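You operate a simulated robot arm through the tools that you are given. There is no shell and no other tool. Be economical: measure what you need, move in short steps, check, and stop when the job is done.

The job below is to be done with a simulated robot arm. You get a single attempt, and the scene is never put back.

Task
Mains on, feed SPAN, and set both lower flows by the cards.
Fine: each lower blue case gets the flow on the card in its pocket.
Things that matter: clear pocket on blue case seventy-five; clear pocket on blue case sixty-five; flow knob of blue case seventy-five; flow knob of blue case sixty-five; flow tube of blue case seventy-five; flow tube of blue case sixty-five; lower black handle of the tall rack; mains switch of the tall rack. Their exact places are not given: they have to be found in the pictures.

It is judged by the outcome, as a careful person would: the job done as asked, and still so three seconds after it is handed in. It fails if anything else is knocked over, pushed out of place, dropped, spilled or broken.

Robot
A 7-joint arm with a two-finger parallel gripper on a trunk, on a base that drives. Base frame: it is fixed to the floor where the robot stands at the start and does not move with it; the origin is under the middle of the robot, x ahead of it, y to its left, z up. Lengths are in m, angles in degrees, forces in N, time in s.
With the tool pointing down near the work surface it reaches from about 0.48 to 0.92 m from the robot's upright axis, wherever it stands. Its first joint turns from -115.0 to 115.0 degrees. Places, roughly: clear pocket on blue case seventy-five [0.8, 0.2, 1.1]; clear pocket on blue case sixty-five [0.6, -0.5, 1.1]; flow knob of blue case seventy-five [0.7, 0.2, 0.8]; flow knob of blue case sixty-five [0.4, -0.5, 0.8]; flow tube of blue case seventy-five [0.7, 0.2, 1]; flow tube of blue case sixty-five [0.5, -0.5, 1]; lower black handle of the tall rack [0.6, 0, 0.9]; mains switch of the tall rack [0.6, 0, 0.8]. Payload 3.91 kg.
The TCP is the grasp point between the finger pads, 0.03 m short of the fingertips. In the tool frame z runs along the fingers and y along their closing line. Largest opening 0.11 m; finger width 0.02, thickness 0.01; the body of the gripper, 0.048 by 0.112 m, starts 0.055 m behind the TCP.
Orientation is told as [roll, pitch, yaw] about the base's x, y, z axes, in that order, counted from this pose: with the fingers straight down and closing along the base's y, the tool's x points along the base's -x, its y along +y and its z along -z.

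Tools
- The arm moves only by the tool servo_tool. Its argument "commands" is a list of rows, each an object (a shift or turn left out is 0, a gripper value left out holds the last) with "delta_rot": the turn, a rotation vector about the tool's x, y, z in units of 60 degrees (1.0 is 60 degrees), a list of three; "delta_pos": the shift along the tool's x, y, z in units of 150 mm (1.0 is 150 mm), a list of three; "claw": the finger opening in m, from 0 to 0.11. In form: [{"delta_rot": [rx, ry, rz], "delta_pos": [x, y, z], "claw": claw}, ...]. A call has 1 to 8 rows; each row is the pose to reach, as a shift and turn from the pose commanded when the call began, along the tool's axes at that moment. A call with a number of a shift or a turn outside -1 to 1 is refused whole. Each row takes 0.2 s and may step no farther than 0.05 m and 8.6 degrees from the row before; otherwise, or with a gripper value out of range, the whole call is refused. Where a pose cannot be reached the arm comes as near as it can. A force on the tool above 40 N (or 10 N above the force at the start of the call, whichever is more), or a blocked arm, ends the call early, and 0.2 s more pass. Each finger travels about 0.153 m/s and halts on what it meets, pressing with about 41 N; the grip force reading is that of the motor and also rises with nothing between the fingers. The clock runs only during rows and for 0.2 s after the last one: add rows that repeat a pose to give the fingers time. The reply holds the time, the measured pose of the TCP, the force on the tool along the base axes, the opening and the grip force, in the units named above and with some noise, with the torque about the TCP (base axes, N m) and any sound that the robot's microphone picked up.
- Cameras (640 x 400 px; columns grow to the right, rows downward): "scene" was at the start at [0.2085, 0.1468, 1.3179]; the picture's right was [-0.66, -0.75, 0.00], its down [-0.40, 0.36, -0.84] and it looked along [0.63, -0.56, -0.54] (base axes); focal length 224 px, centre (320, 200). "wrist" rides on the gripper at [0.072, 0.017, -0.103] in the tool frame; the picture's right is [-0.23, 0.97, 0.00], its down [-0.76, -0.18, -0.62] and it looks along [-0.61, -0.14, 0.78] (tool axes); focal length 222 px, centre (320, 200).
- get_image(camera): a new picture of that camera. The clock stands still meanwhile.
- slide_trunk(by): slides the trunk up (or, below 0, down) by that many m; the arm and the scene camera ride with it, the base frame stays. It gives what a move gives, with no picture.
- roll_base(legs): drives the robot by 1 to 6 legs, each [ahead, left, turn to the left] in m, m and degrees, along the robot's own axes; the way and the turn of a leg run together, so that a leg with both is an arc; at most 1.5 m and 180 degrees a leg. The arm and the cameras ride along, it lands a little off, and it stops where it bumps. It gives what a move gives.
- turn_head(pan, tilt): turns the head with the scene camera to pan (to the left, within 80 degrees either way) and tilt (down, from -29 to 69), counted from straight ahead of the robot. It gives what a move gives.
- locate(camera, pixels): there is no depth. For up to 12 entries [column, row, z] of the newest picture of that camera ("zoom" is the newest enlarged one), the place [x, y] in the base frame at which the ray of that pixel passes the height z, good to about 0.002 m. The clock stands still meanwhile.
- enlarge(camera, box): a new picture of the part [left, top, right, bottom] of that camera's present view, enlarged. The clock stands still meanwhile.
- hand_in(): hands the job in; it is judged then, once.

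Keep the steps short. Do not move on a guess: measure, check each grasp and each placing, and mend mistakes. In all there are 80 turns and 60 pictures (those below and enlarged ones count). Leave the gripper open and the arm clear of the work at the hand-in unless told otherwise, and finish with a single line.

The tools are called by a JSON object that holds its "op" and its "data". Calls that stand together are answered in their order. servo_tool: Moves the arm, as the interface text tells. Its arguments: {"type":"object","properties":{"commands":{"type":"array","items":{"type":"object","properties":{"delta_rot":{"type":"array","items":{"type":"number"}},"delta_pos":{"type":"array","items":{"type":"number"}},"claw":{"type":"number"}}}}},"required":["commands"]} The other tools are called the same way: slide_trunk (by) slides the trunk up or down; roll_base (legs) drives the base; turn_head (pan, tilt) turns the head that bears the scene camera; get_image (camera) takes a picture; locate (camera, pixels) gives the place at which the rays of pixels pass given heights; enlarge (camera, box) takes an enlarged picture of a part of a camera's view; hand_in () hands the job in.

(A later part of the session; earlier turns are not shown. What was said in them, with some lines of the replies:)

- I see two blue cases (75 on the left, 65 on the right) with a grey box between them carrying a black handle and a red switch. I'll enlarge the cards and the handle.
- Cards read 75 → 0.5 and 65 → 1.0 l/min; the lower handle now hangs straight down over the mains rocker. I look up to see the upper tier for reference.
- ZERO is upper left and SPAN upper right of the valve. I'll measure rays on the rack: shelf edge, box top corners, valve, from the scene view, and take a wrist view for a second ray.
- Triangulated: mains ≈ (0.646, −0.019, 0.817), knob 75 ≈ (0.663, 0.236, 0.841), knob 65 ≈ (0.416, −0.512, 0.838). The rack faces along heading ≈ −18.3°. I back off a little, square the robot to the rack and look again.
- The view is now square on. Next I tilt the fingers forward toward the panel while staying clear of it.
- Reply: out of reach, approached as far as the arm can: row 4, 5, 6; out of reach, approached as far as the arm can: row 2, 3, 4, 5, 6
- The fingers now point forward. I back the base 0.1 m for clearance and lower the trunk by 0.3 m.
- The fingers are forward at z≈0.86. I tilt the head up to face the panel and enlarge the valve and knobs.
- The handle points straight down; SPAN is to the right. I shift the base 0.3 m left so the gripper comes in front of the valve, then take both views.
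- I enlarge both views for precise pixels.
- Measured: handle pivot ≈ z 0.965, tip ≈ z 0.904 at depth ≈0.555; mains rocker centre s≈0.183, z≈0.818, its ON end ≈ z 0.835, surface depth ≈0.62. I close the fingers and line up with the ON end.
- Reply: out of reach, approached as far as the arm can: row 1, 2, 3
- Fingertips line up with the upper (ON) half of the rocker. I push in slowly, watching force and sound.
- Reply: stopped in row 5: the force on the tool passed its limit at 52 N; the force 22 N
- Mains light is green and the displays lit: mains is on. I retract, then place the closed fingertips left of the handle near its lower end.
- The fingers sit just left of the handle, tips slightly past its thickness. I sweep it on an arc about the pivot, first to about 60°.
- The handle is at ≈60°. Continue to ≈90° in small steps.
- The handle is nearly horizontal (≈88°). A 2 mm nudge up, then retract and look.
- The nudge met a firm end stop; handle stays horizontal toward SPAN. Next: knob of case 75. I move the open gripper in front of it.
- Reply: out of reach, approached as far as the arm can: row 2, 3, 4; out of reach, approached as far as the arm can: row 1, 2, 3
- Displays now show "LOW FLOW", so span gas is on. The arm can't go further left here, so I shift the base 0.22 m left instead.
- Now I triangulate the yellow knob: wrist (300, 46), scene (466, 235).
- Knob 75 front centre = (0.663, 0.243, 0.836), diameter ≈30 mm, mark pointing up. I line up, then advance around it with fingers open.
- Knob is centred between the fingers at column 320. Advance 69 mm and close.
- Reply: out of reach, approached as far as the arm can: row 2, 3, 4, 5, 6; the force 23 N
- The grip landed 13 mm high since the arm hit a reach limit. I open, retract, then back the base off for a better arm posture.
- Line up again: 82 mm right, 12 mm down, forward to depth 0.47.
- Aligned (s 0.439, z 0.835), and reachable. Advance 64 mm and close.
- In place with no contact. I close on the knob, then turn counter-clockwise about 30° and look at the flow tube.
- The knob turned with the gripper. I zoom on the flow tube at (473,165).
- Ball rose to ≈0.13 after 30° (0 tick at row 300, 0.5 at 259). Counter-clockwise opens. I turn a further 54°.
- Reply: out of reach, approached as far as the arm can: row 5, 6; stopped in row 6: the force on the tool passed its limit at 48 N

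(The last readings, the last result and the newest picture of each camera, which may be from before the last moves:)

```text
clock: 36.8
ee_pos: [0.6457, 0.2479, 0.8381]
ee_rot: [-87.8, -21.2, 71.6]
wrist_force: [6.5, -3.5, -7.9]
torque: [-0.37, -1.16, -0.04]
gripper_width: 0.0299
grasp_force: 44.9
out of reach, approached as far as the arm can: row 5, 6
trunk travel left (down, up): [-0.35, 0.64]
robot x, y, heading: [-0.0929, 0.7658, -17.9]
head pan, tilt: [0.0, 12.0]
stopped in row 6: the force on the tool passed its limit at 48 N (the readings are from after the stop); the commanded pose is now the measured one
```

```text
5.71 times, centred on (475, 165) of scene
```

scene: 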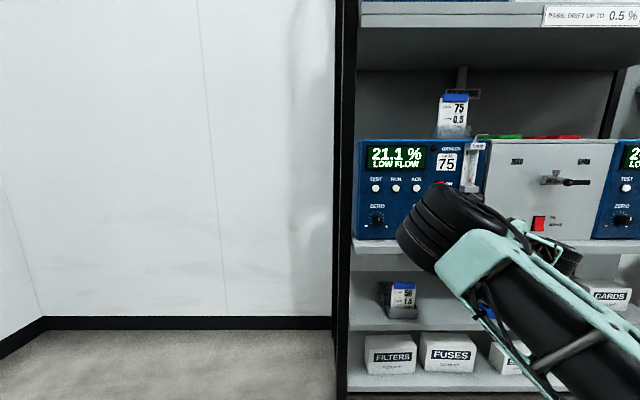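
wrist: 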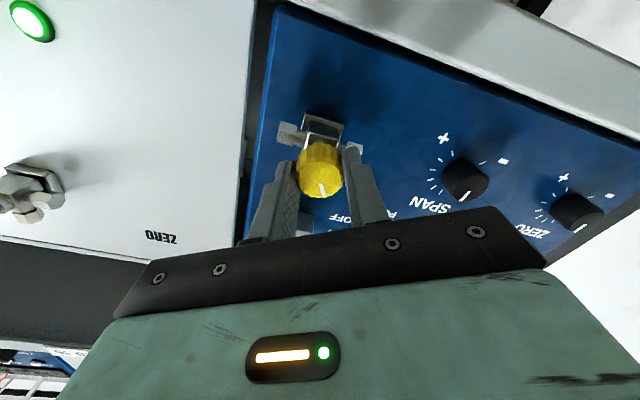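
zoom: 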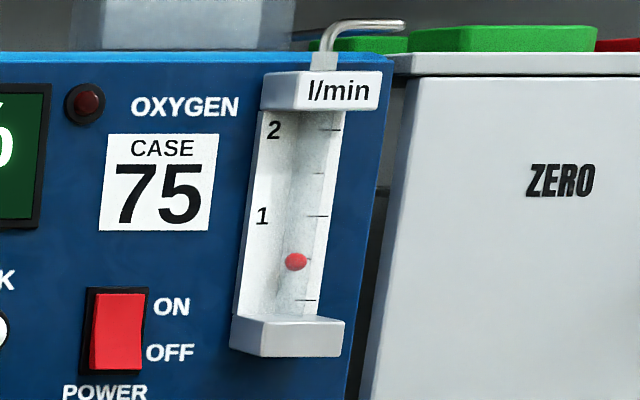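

Arm ran out of turn, now ≈69° total; ball near 0.47. I release the knob and back off to read the tube without load.

{"op": "servo_tool", "data": {"commands": [{"claw": 0.048}, {"claw": 0.048}, {"delta_pos": [0, 0, -0.2]}, {"delta_pos": [0, 0, -0.45]}, {"delta_pos": [0, 0, -0.6]}]}}

{"op": "enlarge", "data": {"camera": "scene", "box": [450, 135, 500, 195]}}

{"op": "get_image", "data": {"camera": "wrist"}}

```text
clock: 38.0
ee_pos: [0.5584, 0.2769, 0.8409]
ee_rot: [-88.1, -21.1, 71.6]
wrist_force: [-0.4, 0.1, -0.3]
torque: [0.01, 0.01, 0.0]
gripper_width: 0.0479
grasp_force: 0.0
trunk travel left (down, up): [-0.35, 0.64]
robot x, y, heading: [-0.0925, 0.767, -18.2]
head pan, tilt: [0.0, 12.0]
```

```text
6.67 times, centred on (475, 165) of scene
```

zoom: 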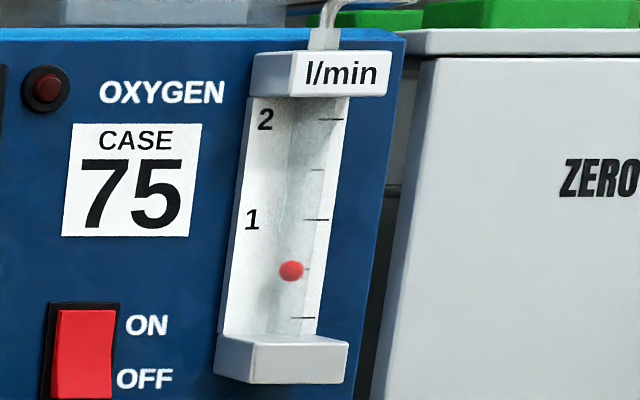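

```text
18 pictures are left
```

wrist: 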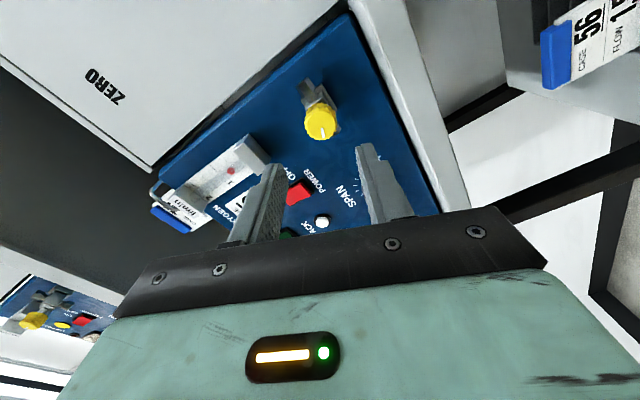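

With zero=318, 0.5=268.5, 1=219, the ball at 270 reads ≈0.49–0.50 (allowing for slight downward parallax). Case 75 is set. I unwind the wrist (to ≈+35° clockwise for room to turn) before moving to case 65.

{"op": "servo_tool", "data": {"commands": [{"delta_pos": [0, 0, -0.1], "delta_rot": [0, 0, 0.14]}, {"delta_pos": [0, 0, -0.2], "delta_rot": [0, 0, 0.28]}, {"delta_pos": [0, 0, -0.2], "delta_rot": [0, 0, 0.42]}, {"delta_pos": [0, 0, -0.2], "delta_rot": [0, 0, 0.56]}, {"delta_pos": [0, 0, -0.2], "delta_rot": [0, 0, 0.7]}, {"delta_pos": [0, 0, -0.2], "delta_rot": [0, 0, 0.84]}, {"delta_pos": [0, 0, -0.2], "delta_rot": [0, 0, 0.98]}]}}

{"op": "servo_tool", "data": {"commands": [{"delta_rot": [0, 0, 0.14]}, {"delta_rot": [0, 0, 0.28]}, {"delta_rot": [0, 0, 0.42]}, {"delta_rot": [0, 0, 0.56]}, {"delta_rot": [0, 0, 0.7]}]}}

{"op": "roll_base", "data": {"legs": [[-0.06, 0, 0], [0, -0.8, 0], [0.06, 0, 0]]}}

{"op": "get_image", "data": {"camera": "scene"}}

{"op": "get_image", "data": {"camera": "wrist"}}

```text
clock: 39.6
ee_pos: [0.5312, 0.2866, 0.8425]
ee_rot: [-79.6, -79.9, 62.1]
wrist_force: [0.3, 0.2, -0.7]
torque: [0.0, -0.02, 0.0]
gripper_width: 0.048
grasp_force: 0.0
trunk travel left (down, up): [-0.35, 0.64]
robot x, y, heading: [-0.0927, 0.7738, -18.3]
head pan, tilt: [0.0, 12.0]
```

```text
clock: 40.8
ee_pos: [0.532, 0.286, 0.8416]
ee_rot: [86.6, -57.9, -104.8]
wrist_force: [0.2, -0.9, 0.7]
torque: [0.04, 0.0, 0.0]
gripper_width: 0.0481
grasp_force: 0.1
trunk travel left (down, up): [-0.35, 0.64]
robot x, y, heading: [-0.0902, 0.7694, -18.0]
head pan, tilt: [0.0, 12.0]
```

```text
clock: 46.1
ee_pos: [0.2879, -0.4551, 0.8426]
ee_rot: [86.5, -58.0, -104.8]
wrist_force: [0.6, 0.1, -0.1]
torque: [-0.02, -0.01, 0.02]
gripper_width: 0.048
grasp_force: 0.1
trunk travel left (down, up): [-0.35, 0.64]
robot x, y, heading: [-0.3378, 0.0238, -17.8]
head pan, tilt: [0.0, 12.0]
```

```text
17 pictures are left
```

scene: 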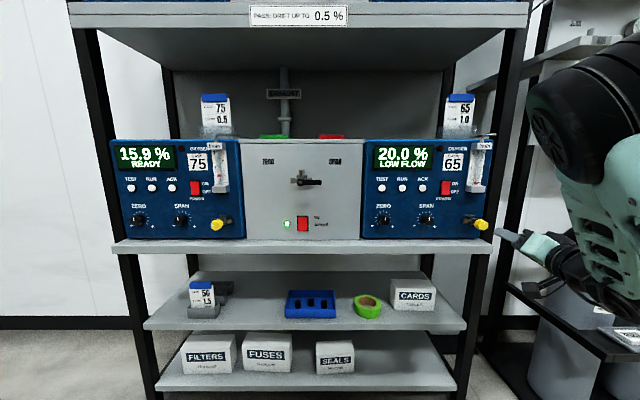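

```text
16 pictures are left
```

wrist: 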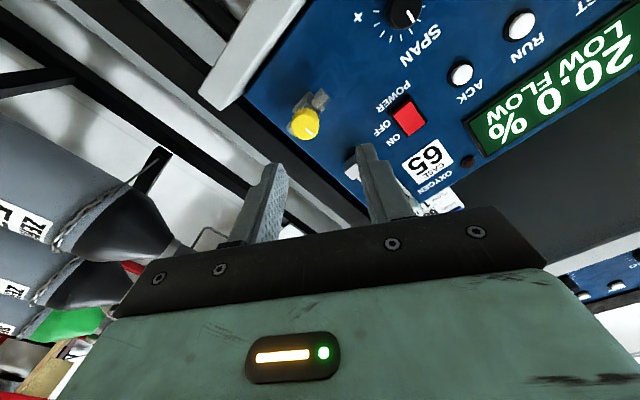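

Case 75 now shows READY, so its flow is accepted. Now triangulate knob 65: wrist (305,124), scene (481,225).

{"op": "locate", "data": {"camera": "wrist", "pixels": [[305, 124, 0.83], [305, 124, 0.85]]}}

{"op": "locate", "data": {"camera": "scene", "pixels": [[481, 225, 0.83], [481, 225, 0.85]]}}

```text
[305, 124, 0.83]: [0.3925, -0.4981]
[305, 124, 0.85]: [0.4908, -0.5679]
```

```text
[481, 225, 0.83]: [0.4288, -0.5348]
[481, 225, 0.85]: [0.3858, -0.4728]
```

Knob 65 front centre = (0.418, −0.517, 0.835). I line up laterally (tool is rolled 32° clockwise) and approach part way.

{"op": "servo_tool", "data": {"commands": [{"delta_pos": [-0.023, -0.132, 0.1], "claw": 0.06}, {"delta_pos": [-0.023, -0.132, 0.35]}, {"delta_pos": [-0.023, -0.132, 0.35]}]}}

{"op": "get_image", "data": {"camera": "wrist"}}

```text
clock: 46.9
ee_pos: [0.3321, -0.4887, 0.8339]
ee_rot: [86.6, -58.0, -104.8]
wrist_force: [0.0, -0.7, 0.4]
torque: [-0.02, -0.01, -0.03]
gripper_width: 0.0597
grasp_force: 0.0
trunk travel left (down, up): [-0.35, 0.64]
robot x, y, heading: [-0.3337, 0.0251, -18.3]
head pan, tilt: [0.0, 12.0]
```

```text
15 pictures are left
```

wrist: 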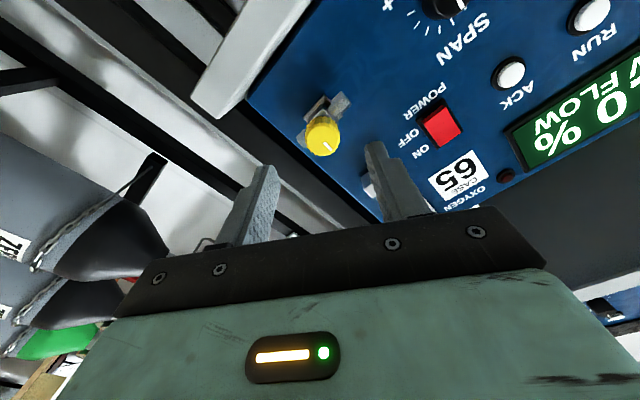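

Centred at column 322. Advance 69 mm, close, then check.

{"op": "servo_tool", "data": {"commands": [{"delta_pos": [0, 0, 0.15]}, {"delta_pos": [0, 0, 0.3]}, {"delta_pos": [0, 0, 0.455]}, {"delta_pos": [0, 0, 0.455]}, {"delta_pos": [0, 0, 0.455], "claw": 0.02}, {"delta_pos": [0, 0, 0.455], "claw": 0.02}]}}

```text
clock: 48.3
ee_pos: [0.3974, -0.5088, 0.833]
ee_rot: [86.7, -58.0, -104.7]
wrist_force: [1.6, 0.1, 1.8]
torque: [-0.07, -0.35, 0.73]
gripper_width: 0.0293
grasp_force: 45.0
trunk travel left (down, up): [-0.35, 0.64]
robot x, y, heading: [-0.3333, 0.0252, -18.4]
head pan, tilt: [0.0, 12.0]
```

Gripped at 29 mm, forces small. Turn counter-clockwise 57°, then read.

{"op": "servo_tool", "data": {"commands": [{"delta_rot": [0, 0, -0.13]}, {"delta_rot": [0, 0, -0.26]}, {"delta_rot": [0, 0, -0.39]}, {"delta_rot": [0, 0, -0.52]}, {"delta_rot": [0, 0, -0.65]}, {"delta_rot": [0, 0, -0.78]}, {"delta_rot": [0, 0, -0.91]}, {"delta_rot": [0, 0, -0.95]}]}}

{"op": "enlarge", "data": {"camera": "scene", "box": [455, 135, 505, 195]}}

```text
clock: 50.1
ee_pos: [0.3958, -0.5151, 0.8303]
ee_rot: [-85.6, -65.3, 67.9]
wrist_force: [9.1, -8.0, -3.3]
torque: [-0.04, -0.27, -1.25]
gripper_width: 0.0291
grasp_force: 45.1
trunk travel left (down, up): [-0.35, 0.64]
robot x, y, heading: [-0.3324, 0.023, -17.9]
head pan, tilt: [0.0, 12.0]
stopped in row 8: the force on the tool passed its limit at 41 N (the readings are from after the stop); the commanded pose is now the measured one
```

```text
6.67 times, centred on (480, 165) of scene
```

zoom: 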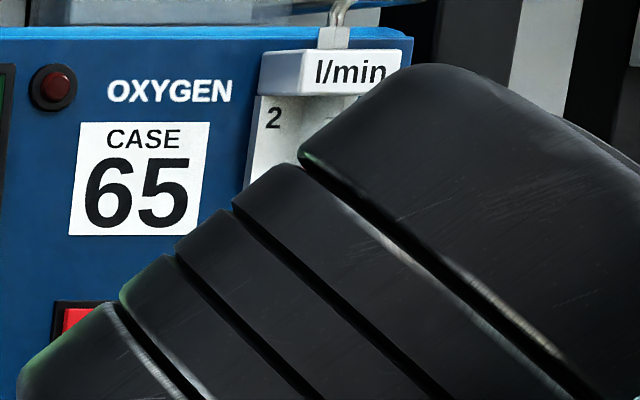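

Turned 57° but sideways force built up as the TCP drifted ≈6 mm. I open, recentre on the knob axis, and regrip before turning further.

{"op": "servo_tool", "data": {"commands": [{"claw": 0.05}, {"claw": 0.05}, {"delta_pos": [-0.041, 0.014, 0]}, {"delta_pos": [-0.041, 0.014, 0]}]}}

{"op": "get_image", "data": {"camera": "wrist"}}

```text
clock: 51.1
ee_pos: [0.3965, -0.5088, 0.837]
ee_rot: [-85.7, -65.3, 67.9]
wrist_force: [0.2, -0.1, 0.1]
torque: [0.0, 0.0, 0.0]
gripper_width: 0.0504
grasp_force: 0.1
trunk travel left (down, up): [-0.35, 0.64]
robot x, y, heading: [-0.3316, 0.0202, -17.9]
head pan, tilt: [0.0, 12.0]
```

```text
13 pictures are left
```

wrist: 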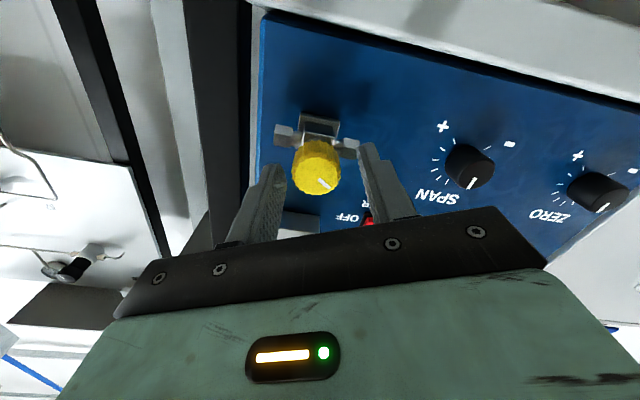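

Well centred. Regrip and turn another 40°.

{"op": "servo_tool", "data": {"commands": [{"delta_pos": [0.005, -0.01, 0], "claw": 0.02}, {"delta_pos": [0.005, -0.01, 0], "claw": 0.02}, {"delta_pos": [0.005, -0.01, 0], "delta_rot": [0, 0, -0.13]}, {"delta_pos": [0.005, -0.01, 0], "delta_rot": [0, 0, -0.26]}, {"delta_pos": [0.005, -0.01, 0], "delta_rot": [0, 0, -0.39]}, {"delta_pos": [0.005, -0.01, 0], "delta_rot": [0, 0, -0.52]}, {"delta_pos": [0.005, -0.01, 0], "delta_rot": [0, 0, -0.65]}]}}

{"op": "enlarge", "data": {"camera": "scene", "box": [455, 135, 505, 195]}}

```text
clock: 52.7
ee_pos: [0.3957, -0.5083, 0.8376]
ee_rot: [-88.0, -26.2, 71.1]
wrist_force: [-3.4, 5.1, 8.8]
torque: [-0.19, -0.45, -1.31]
gripper_width: 0.0297
grasp_force: 45.0
trunk travel left (down, up): [-0.35, 0.64]
robot x, y, heading: [-0.3321, 0.0214, -17.9]
head pan, tilt: [0.0, 12.0]
```

```text
6.67 times, centred on (480, 165) of scene
```

zoom: 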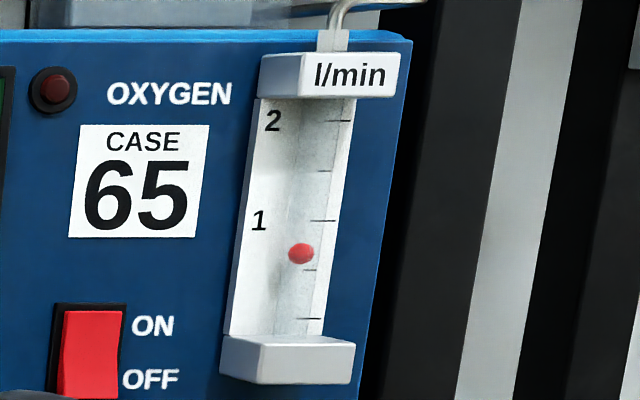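

Ball reads ≈0.68 after 97° (1 tick at row 220, 0 at 319, ball 253): need ≈45° more. I open, wind back 50°, and regrip.

{"op": "servo_tool", "data": {"commands": [{"claw": 0.052}, {"claw": 0.052}, {"delta_rot": [0, 0, 0.14]}, {"delta_rot": [0, 0, 0.28]}, {"delta_rot": [0, 0, 0.42]}, {"delta_rot": [0, 0, 0.56]}, {"delta_rot": [0, 0, 0.7]}, {"delta_rot": [0, 0, 0.83]}]}}

{"op": "get_image", "data": {"camera": "wrist"}}

```text
clock: 54.5
ee_pos: [0.3969, -0.5092, 0.8374]
ee_rot: [-82.5, -76.3, 64.7]
wrist_force: [0.3, -0.4, -0.4]
torque: [0.01, 0.01, -0.01]
gripper_width: 0.052
grasp_force: 0.1
trunk travel left (down, up): [-0.35, 0.64]
robot x, y, heading: [-0.3329, 0.0263, -18.3]
head pan, tilt: [0.0, 12.0]
```

```text
11 pictures are left
```

wrist: 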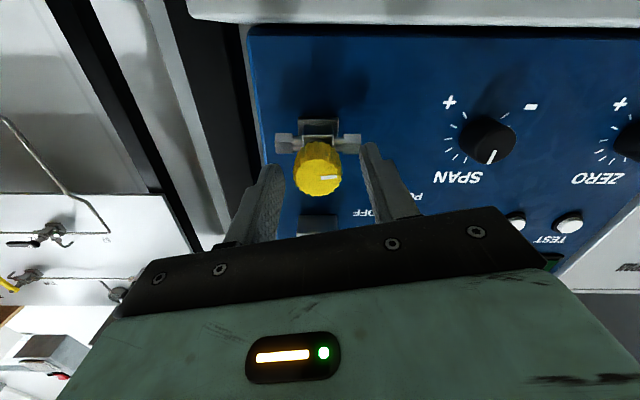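

Knob is ≈2–3 mm left of the finger centre; I correct, grip, and turn 42°.

{"op": "servo_tool", "data": {"commands": [{"delta_pos": [0.005, -0.014, 0], "claw": 0.02}, {"delta_pos": [0.005, -0.014, 0], "claw": 0.02}, {"delta_pos": [0.005, -0.014, 0], "delta_rot": [0, 0, -0.13]}, {"delta_pos": [0.005, -0.014, 0], "delta_rot": [0, 0, -0.26]}, {"delta_pos": [0.005, -0.014, 0], "delta_rot": [0, 0, -0.39]}, {"delta_pos": [0.005, -0.014, 0], "delta_rot": [0, 0, -0.52]}, {"delta_pos": [0.005, -0.014, 0], "delta_rot": [0, 0, -0.65]}, {"delta_pos": [0.005, -0.014, 0], "delta_rot": [0, 0, -0.7]}]}}

{"op": "enlarge", "data": {"camera": "scene", "box": [455, 135, 505, 195]}}

```text
clock: 56.3
ee_pos: [0.3969, -0.5099, 0.837]
ee_rot: [-87.9, -34.0, 71.0]
wrist_force: [-2.5, 18.0, 5.4]
torque: [-0.18, -0.54, -0.72]
gripper_width: 0.03
grasp_force: 44.8
trunk travel left (down, up): [-0.35, 0.64]
robot x, y, heading: [-0.3332, 0.0256, -18.1]
head pan, tilt: [0.0, 12.0]
```

```text
6.67 times, centred on (480, 165) of scene
```

zoom: 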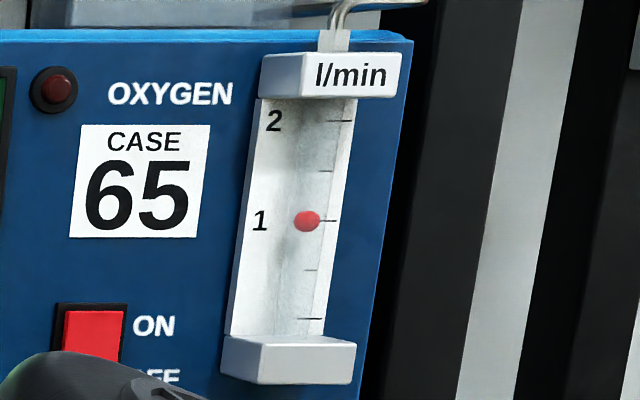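

Ball is level with the 1 tick (row 221 vs 220.5). I release, retract, and re-read both tubes.

{"op": "servo_tool", "data": {"commands": [{"claw": 0.055}, {"claw": 0.055}, {"delta_pos": [0, 0, -0.25]}, {"delta_pos": [0, 0, -0.5]}, {"delta_pos": [0, 0, -0.75]}, {"delta_pos": [0, 0, -0.95]}]}}

{"op": "roll_base", "data": {"legs": [[-0.1, 0, 0]]}}

{"op": "get_image", "data": {"camera": "scene"}}

```text
clock: 57.7
ee_pos: [0.258, -0.4664, 0.8403]
ee_rot: [-87.9, -34.2, 70.7]
wrist_force: [0.3, 0.1, -0.2]
torque: [0.0, -0.03, -0.03]
gripper_width: 0.0551
grasp_force: 0.1
trunk travel left (down, up): [-0.35, 0.64]
robot x, y, heading: [-0.3343, 0.0256, -17.9]
head pan, tilt: [0.0, 12.0]
```

```text
clock: 58.9
ee_pos: [0.1628, -0.4356, 0.8395]
ee_rot: [-87.9, -34.0, 70.8]
wrist_force: [1.1, 0.0, 0.1]
torque: [0.02, -0.03, -0.01]
gripper_width: 0.0551
grasp_force: 0.2
trunk travel left (down, up): [-0.35, 0.64]
robot x, y, heading: [-0.4291, 0.0572, -18.2]
head pan, tilt: [0.0, 12.0]
```

```text
9 pictures are left
```

scene: 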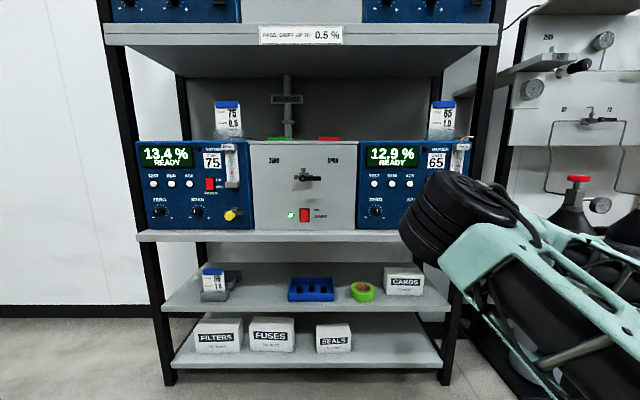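

Both cases show READY. Final tube readings.

{"op": "enlarge", "data": {"camera": "scene", "box": [210, 135, 250, 195]}}

{"op": "enlarge", "data": {"camera": "scene", "box": [440, 135, 480, 195]}}

```text
6.67 times, centred on (230, 165) of scene
```

zoom: 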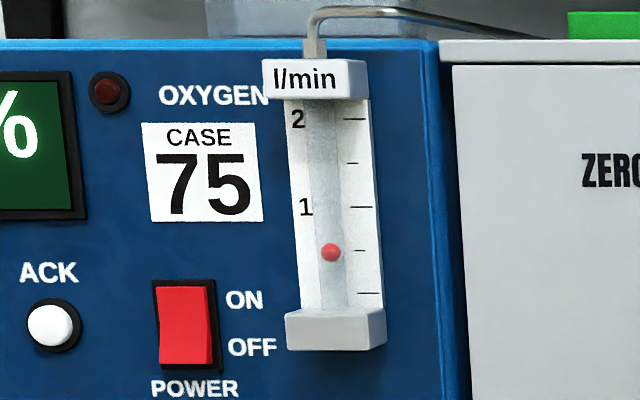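

```text
6.67 times, centred on (460, 165) of scene
```

zoom: 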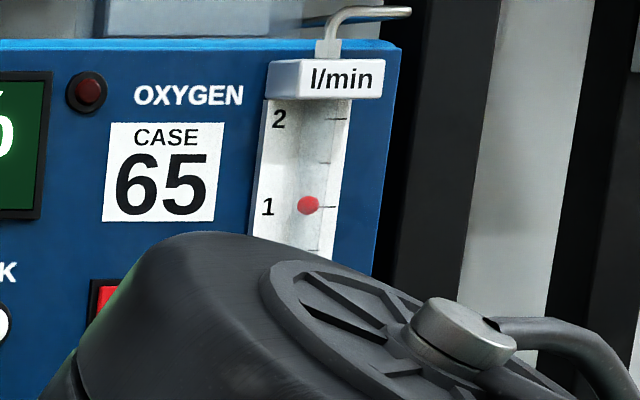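

Case 75 reads ≈0.5, case 65 ≈1.0, mains light on, handle at SPAN, arm clear. I open the gripper fully and hand in.

{"op": "servo_tool", "data": {"commands": [{"claw": 0.1}, {"claw": 0.1}]}}

{"op": "hand_in", "data": {}}

```text
clock: 59.5
ee_pos: [0.1633, -0.4359, 0.8409]
ee_rot: [-87.9, -34.1, 70.7]
wrist_force: [0.7, -0.7, 0.1]
torque: [0.0, 0.02, -0.01]
gripper_width: 0.1002
grasp_force: 0.1
trunk travel left (down, up): [-0.35, 0.64]
robot x, y, heading: [-0.432, 0.0542, -18.4]
head pan, tilt: [0.0, 12.0]
```

```text
The job is handed in.
```

Mains is on, the lower handle is turned to SPAN, and the flows read about 0.5 l/min on case 75 and about 1.0 l/min on case 65, matching their cards; both cases show READY and the job is handed in.
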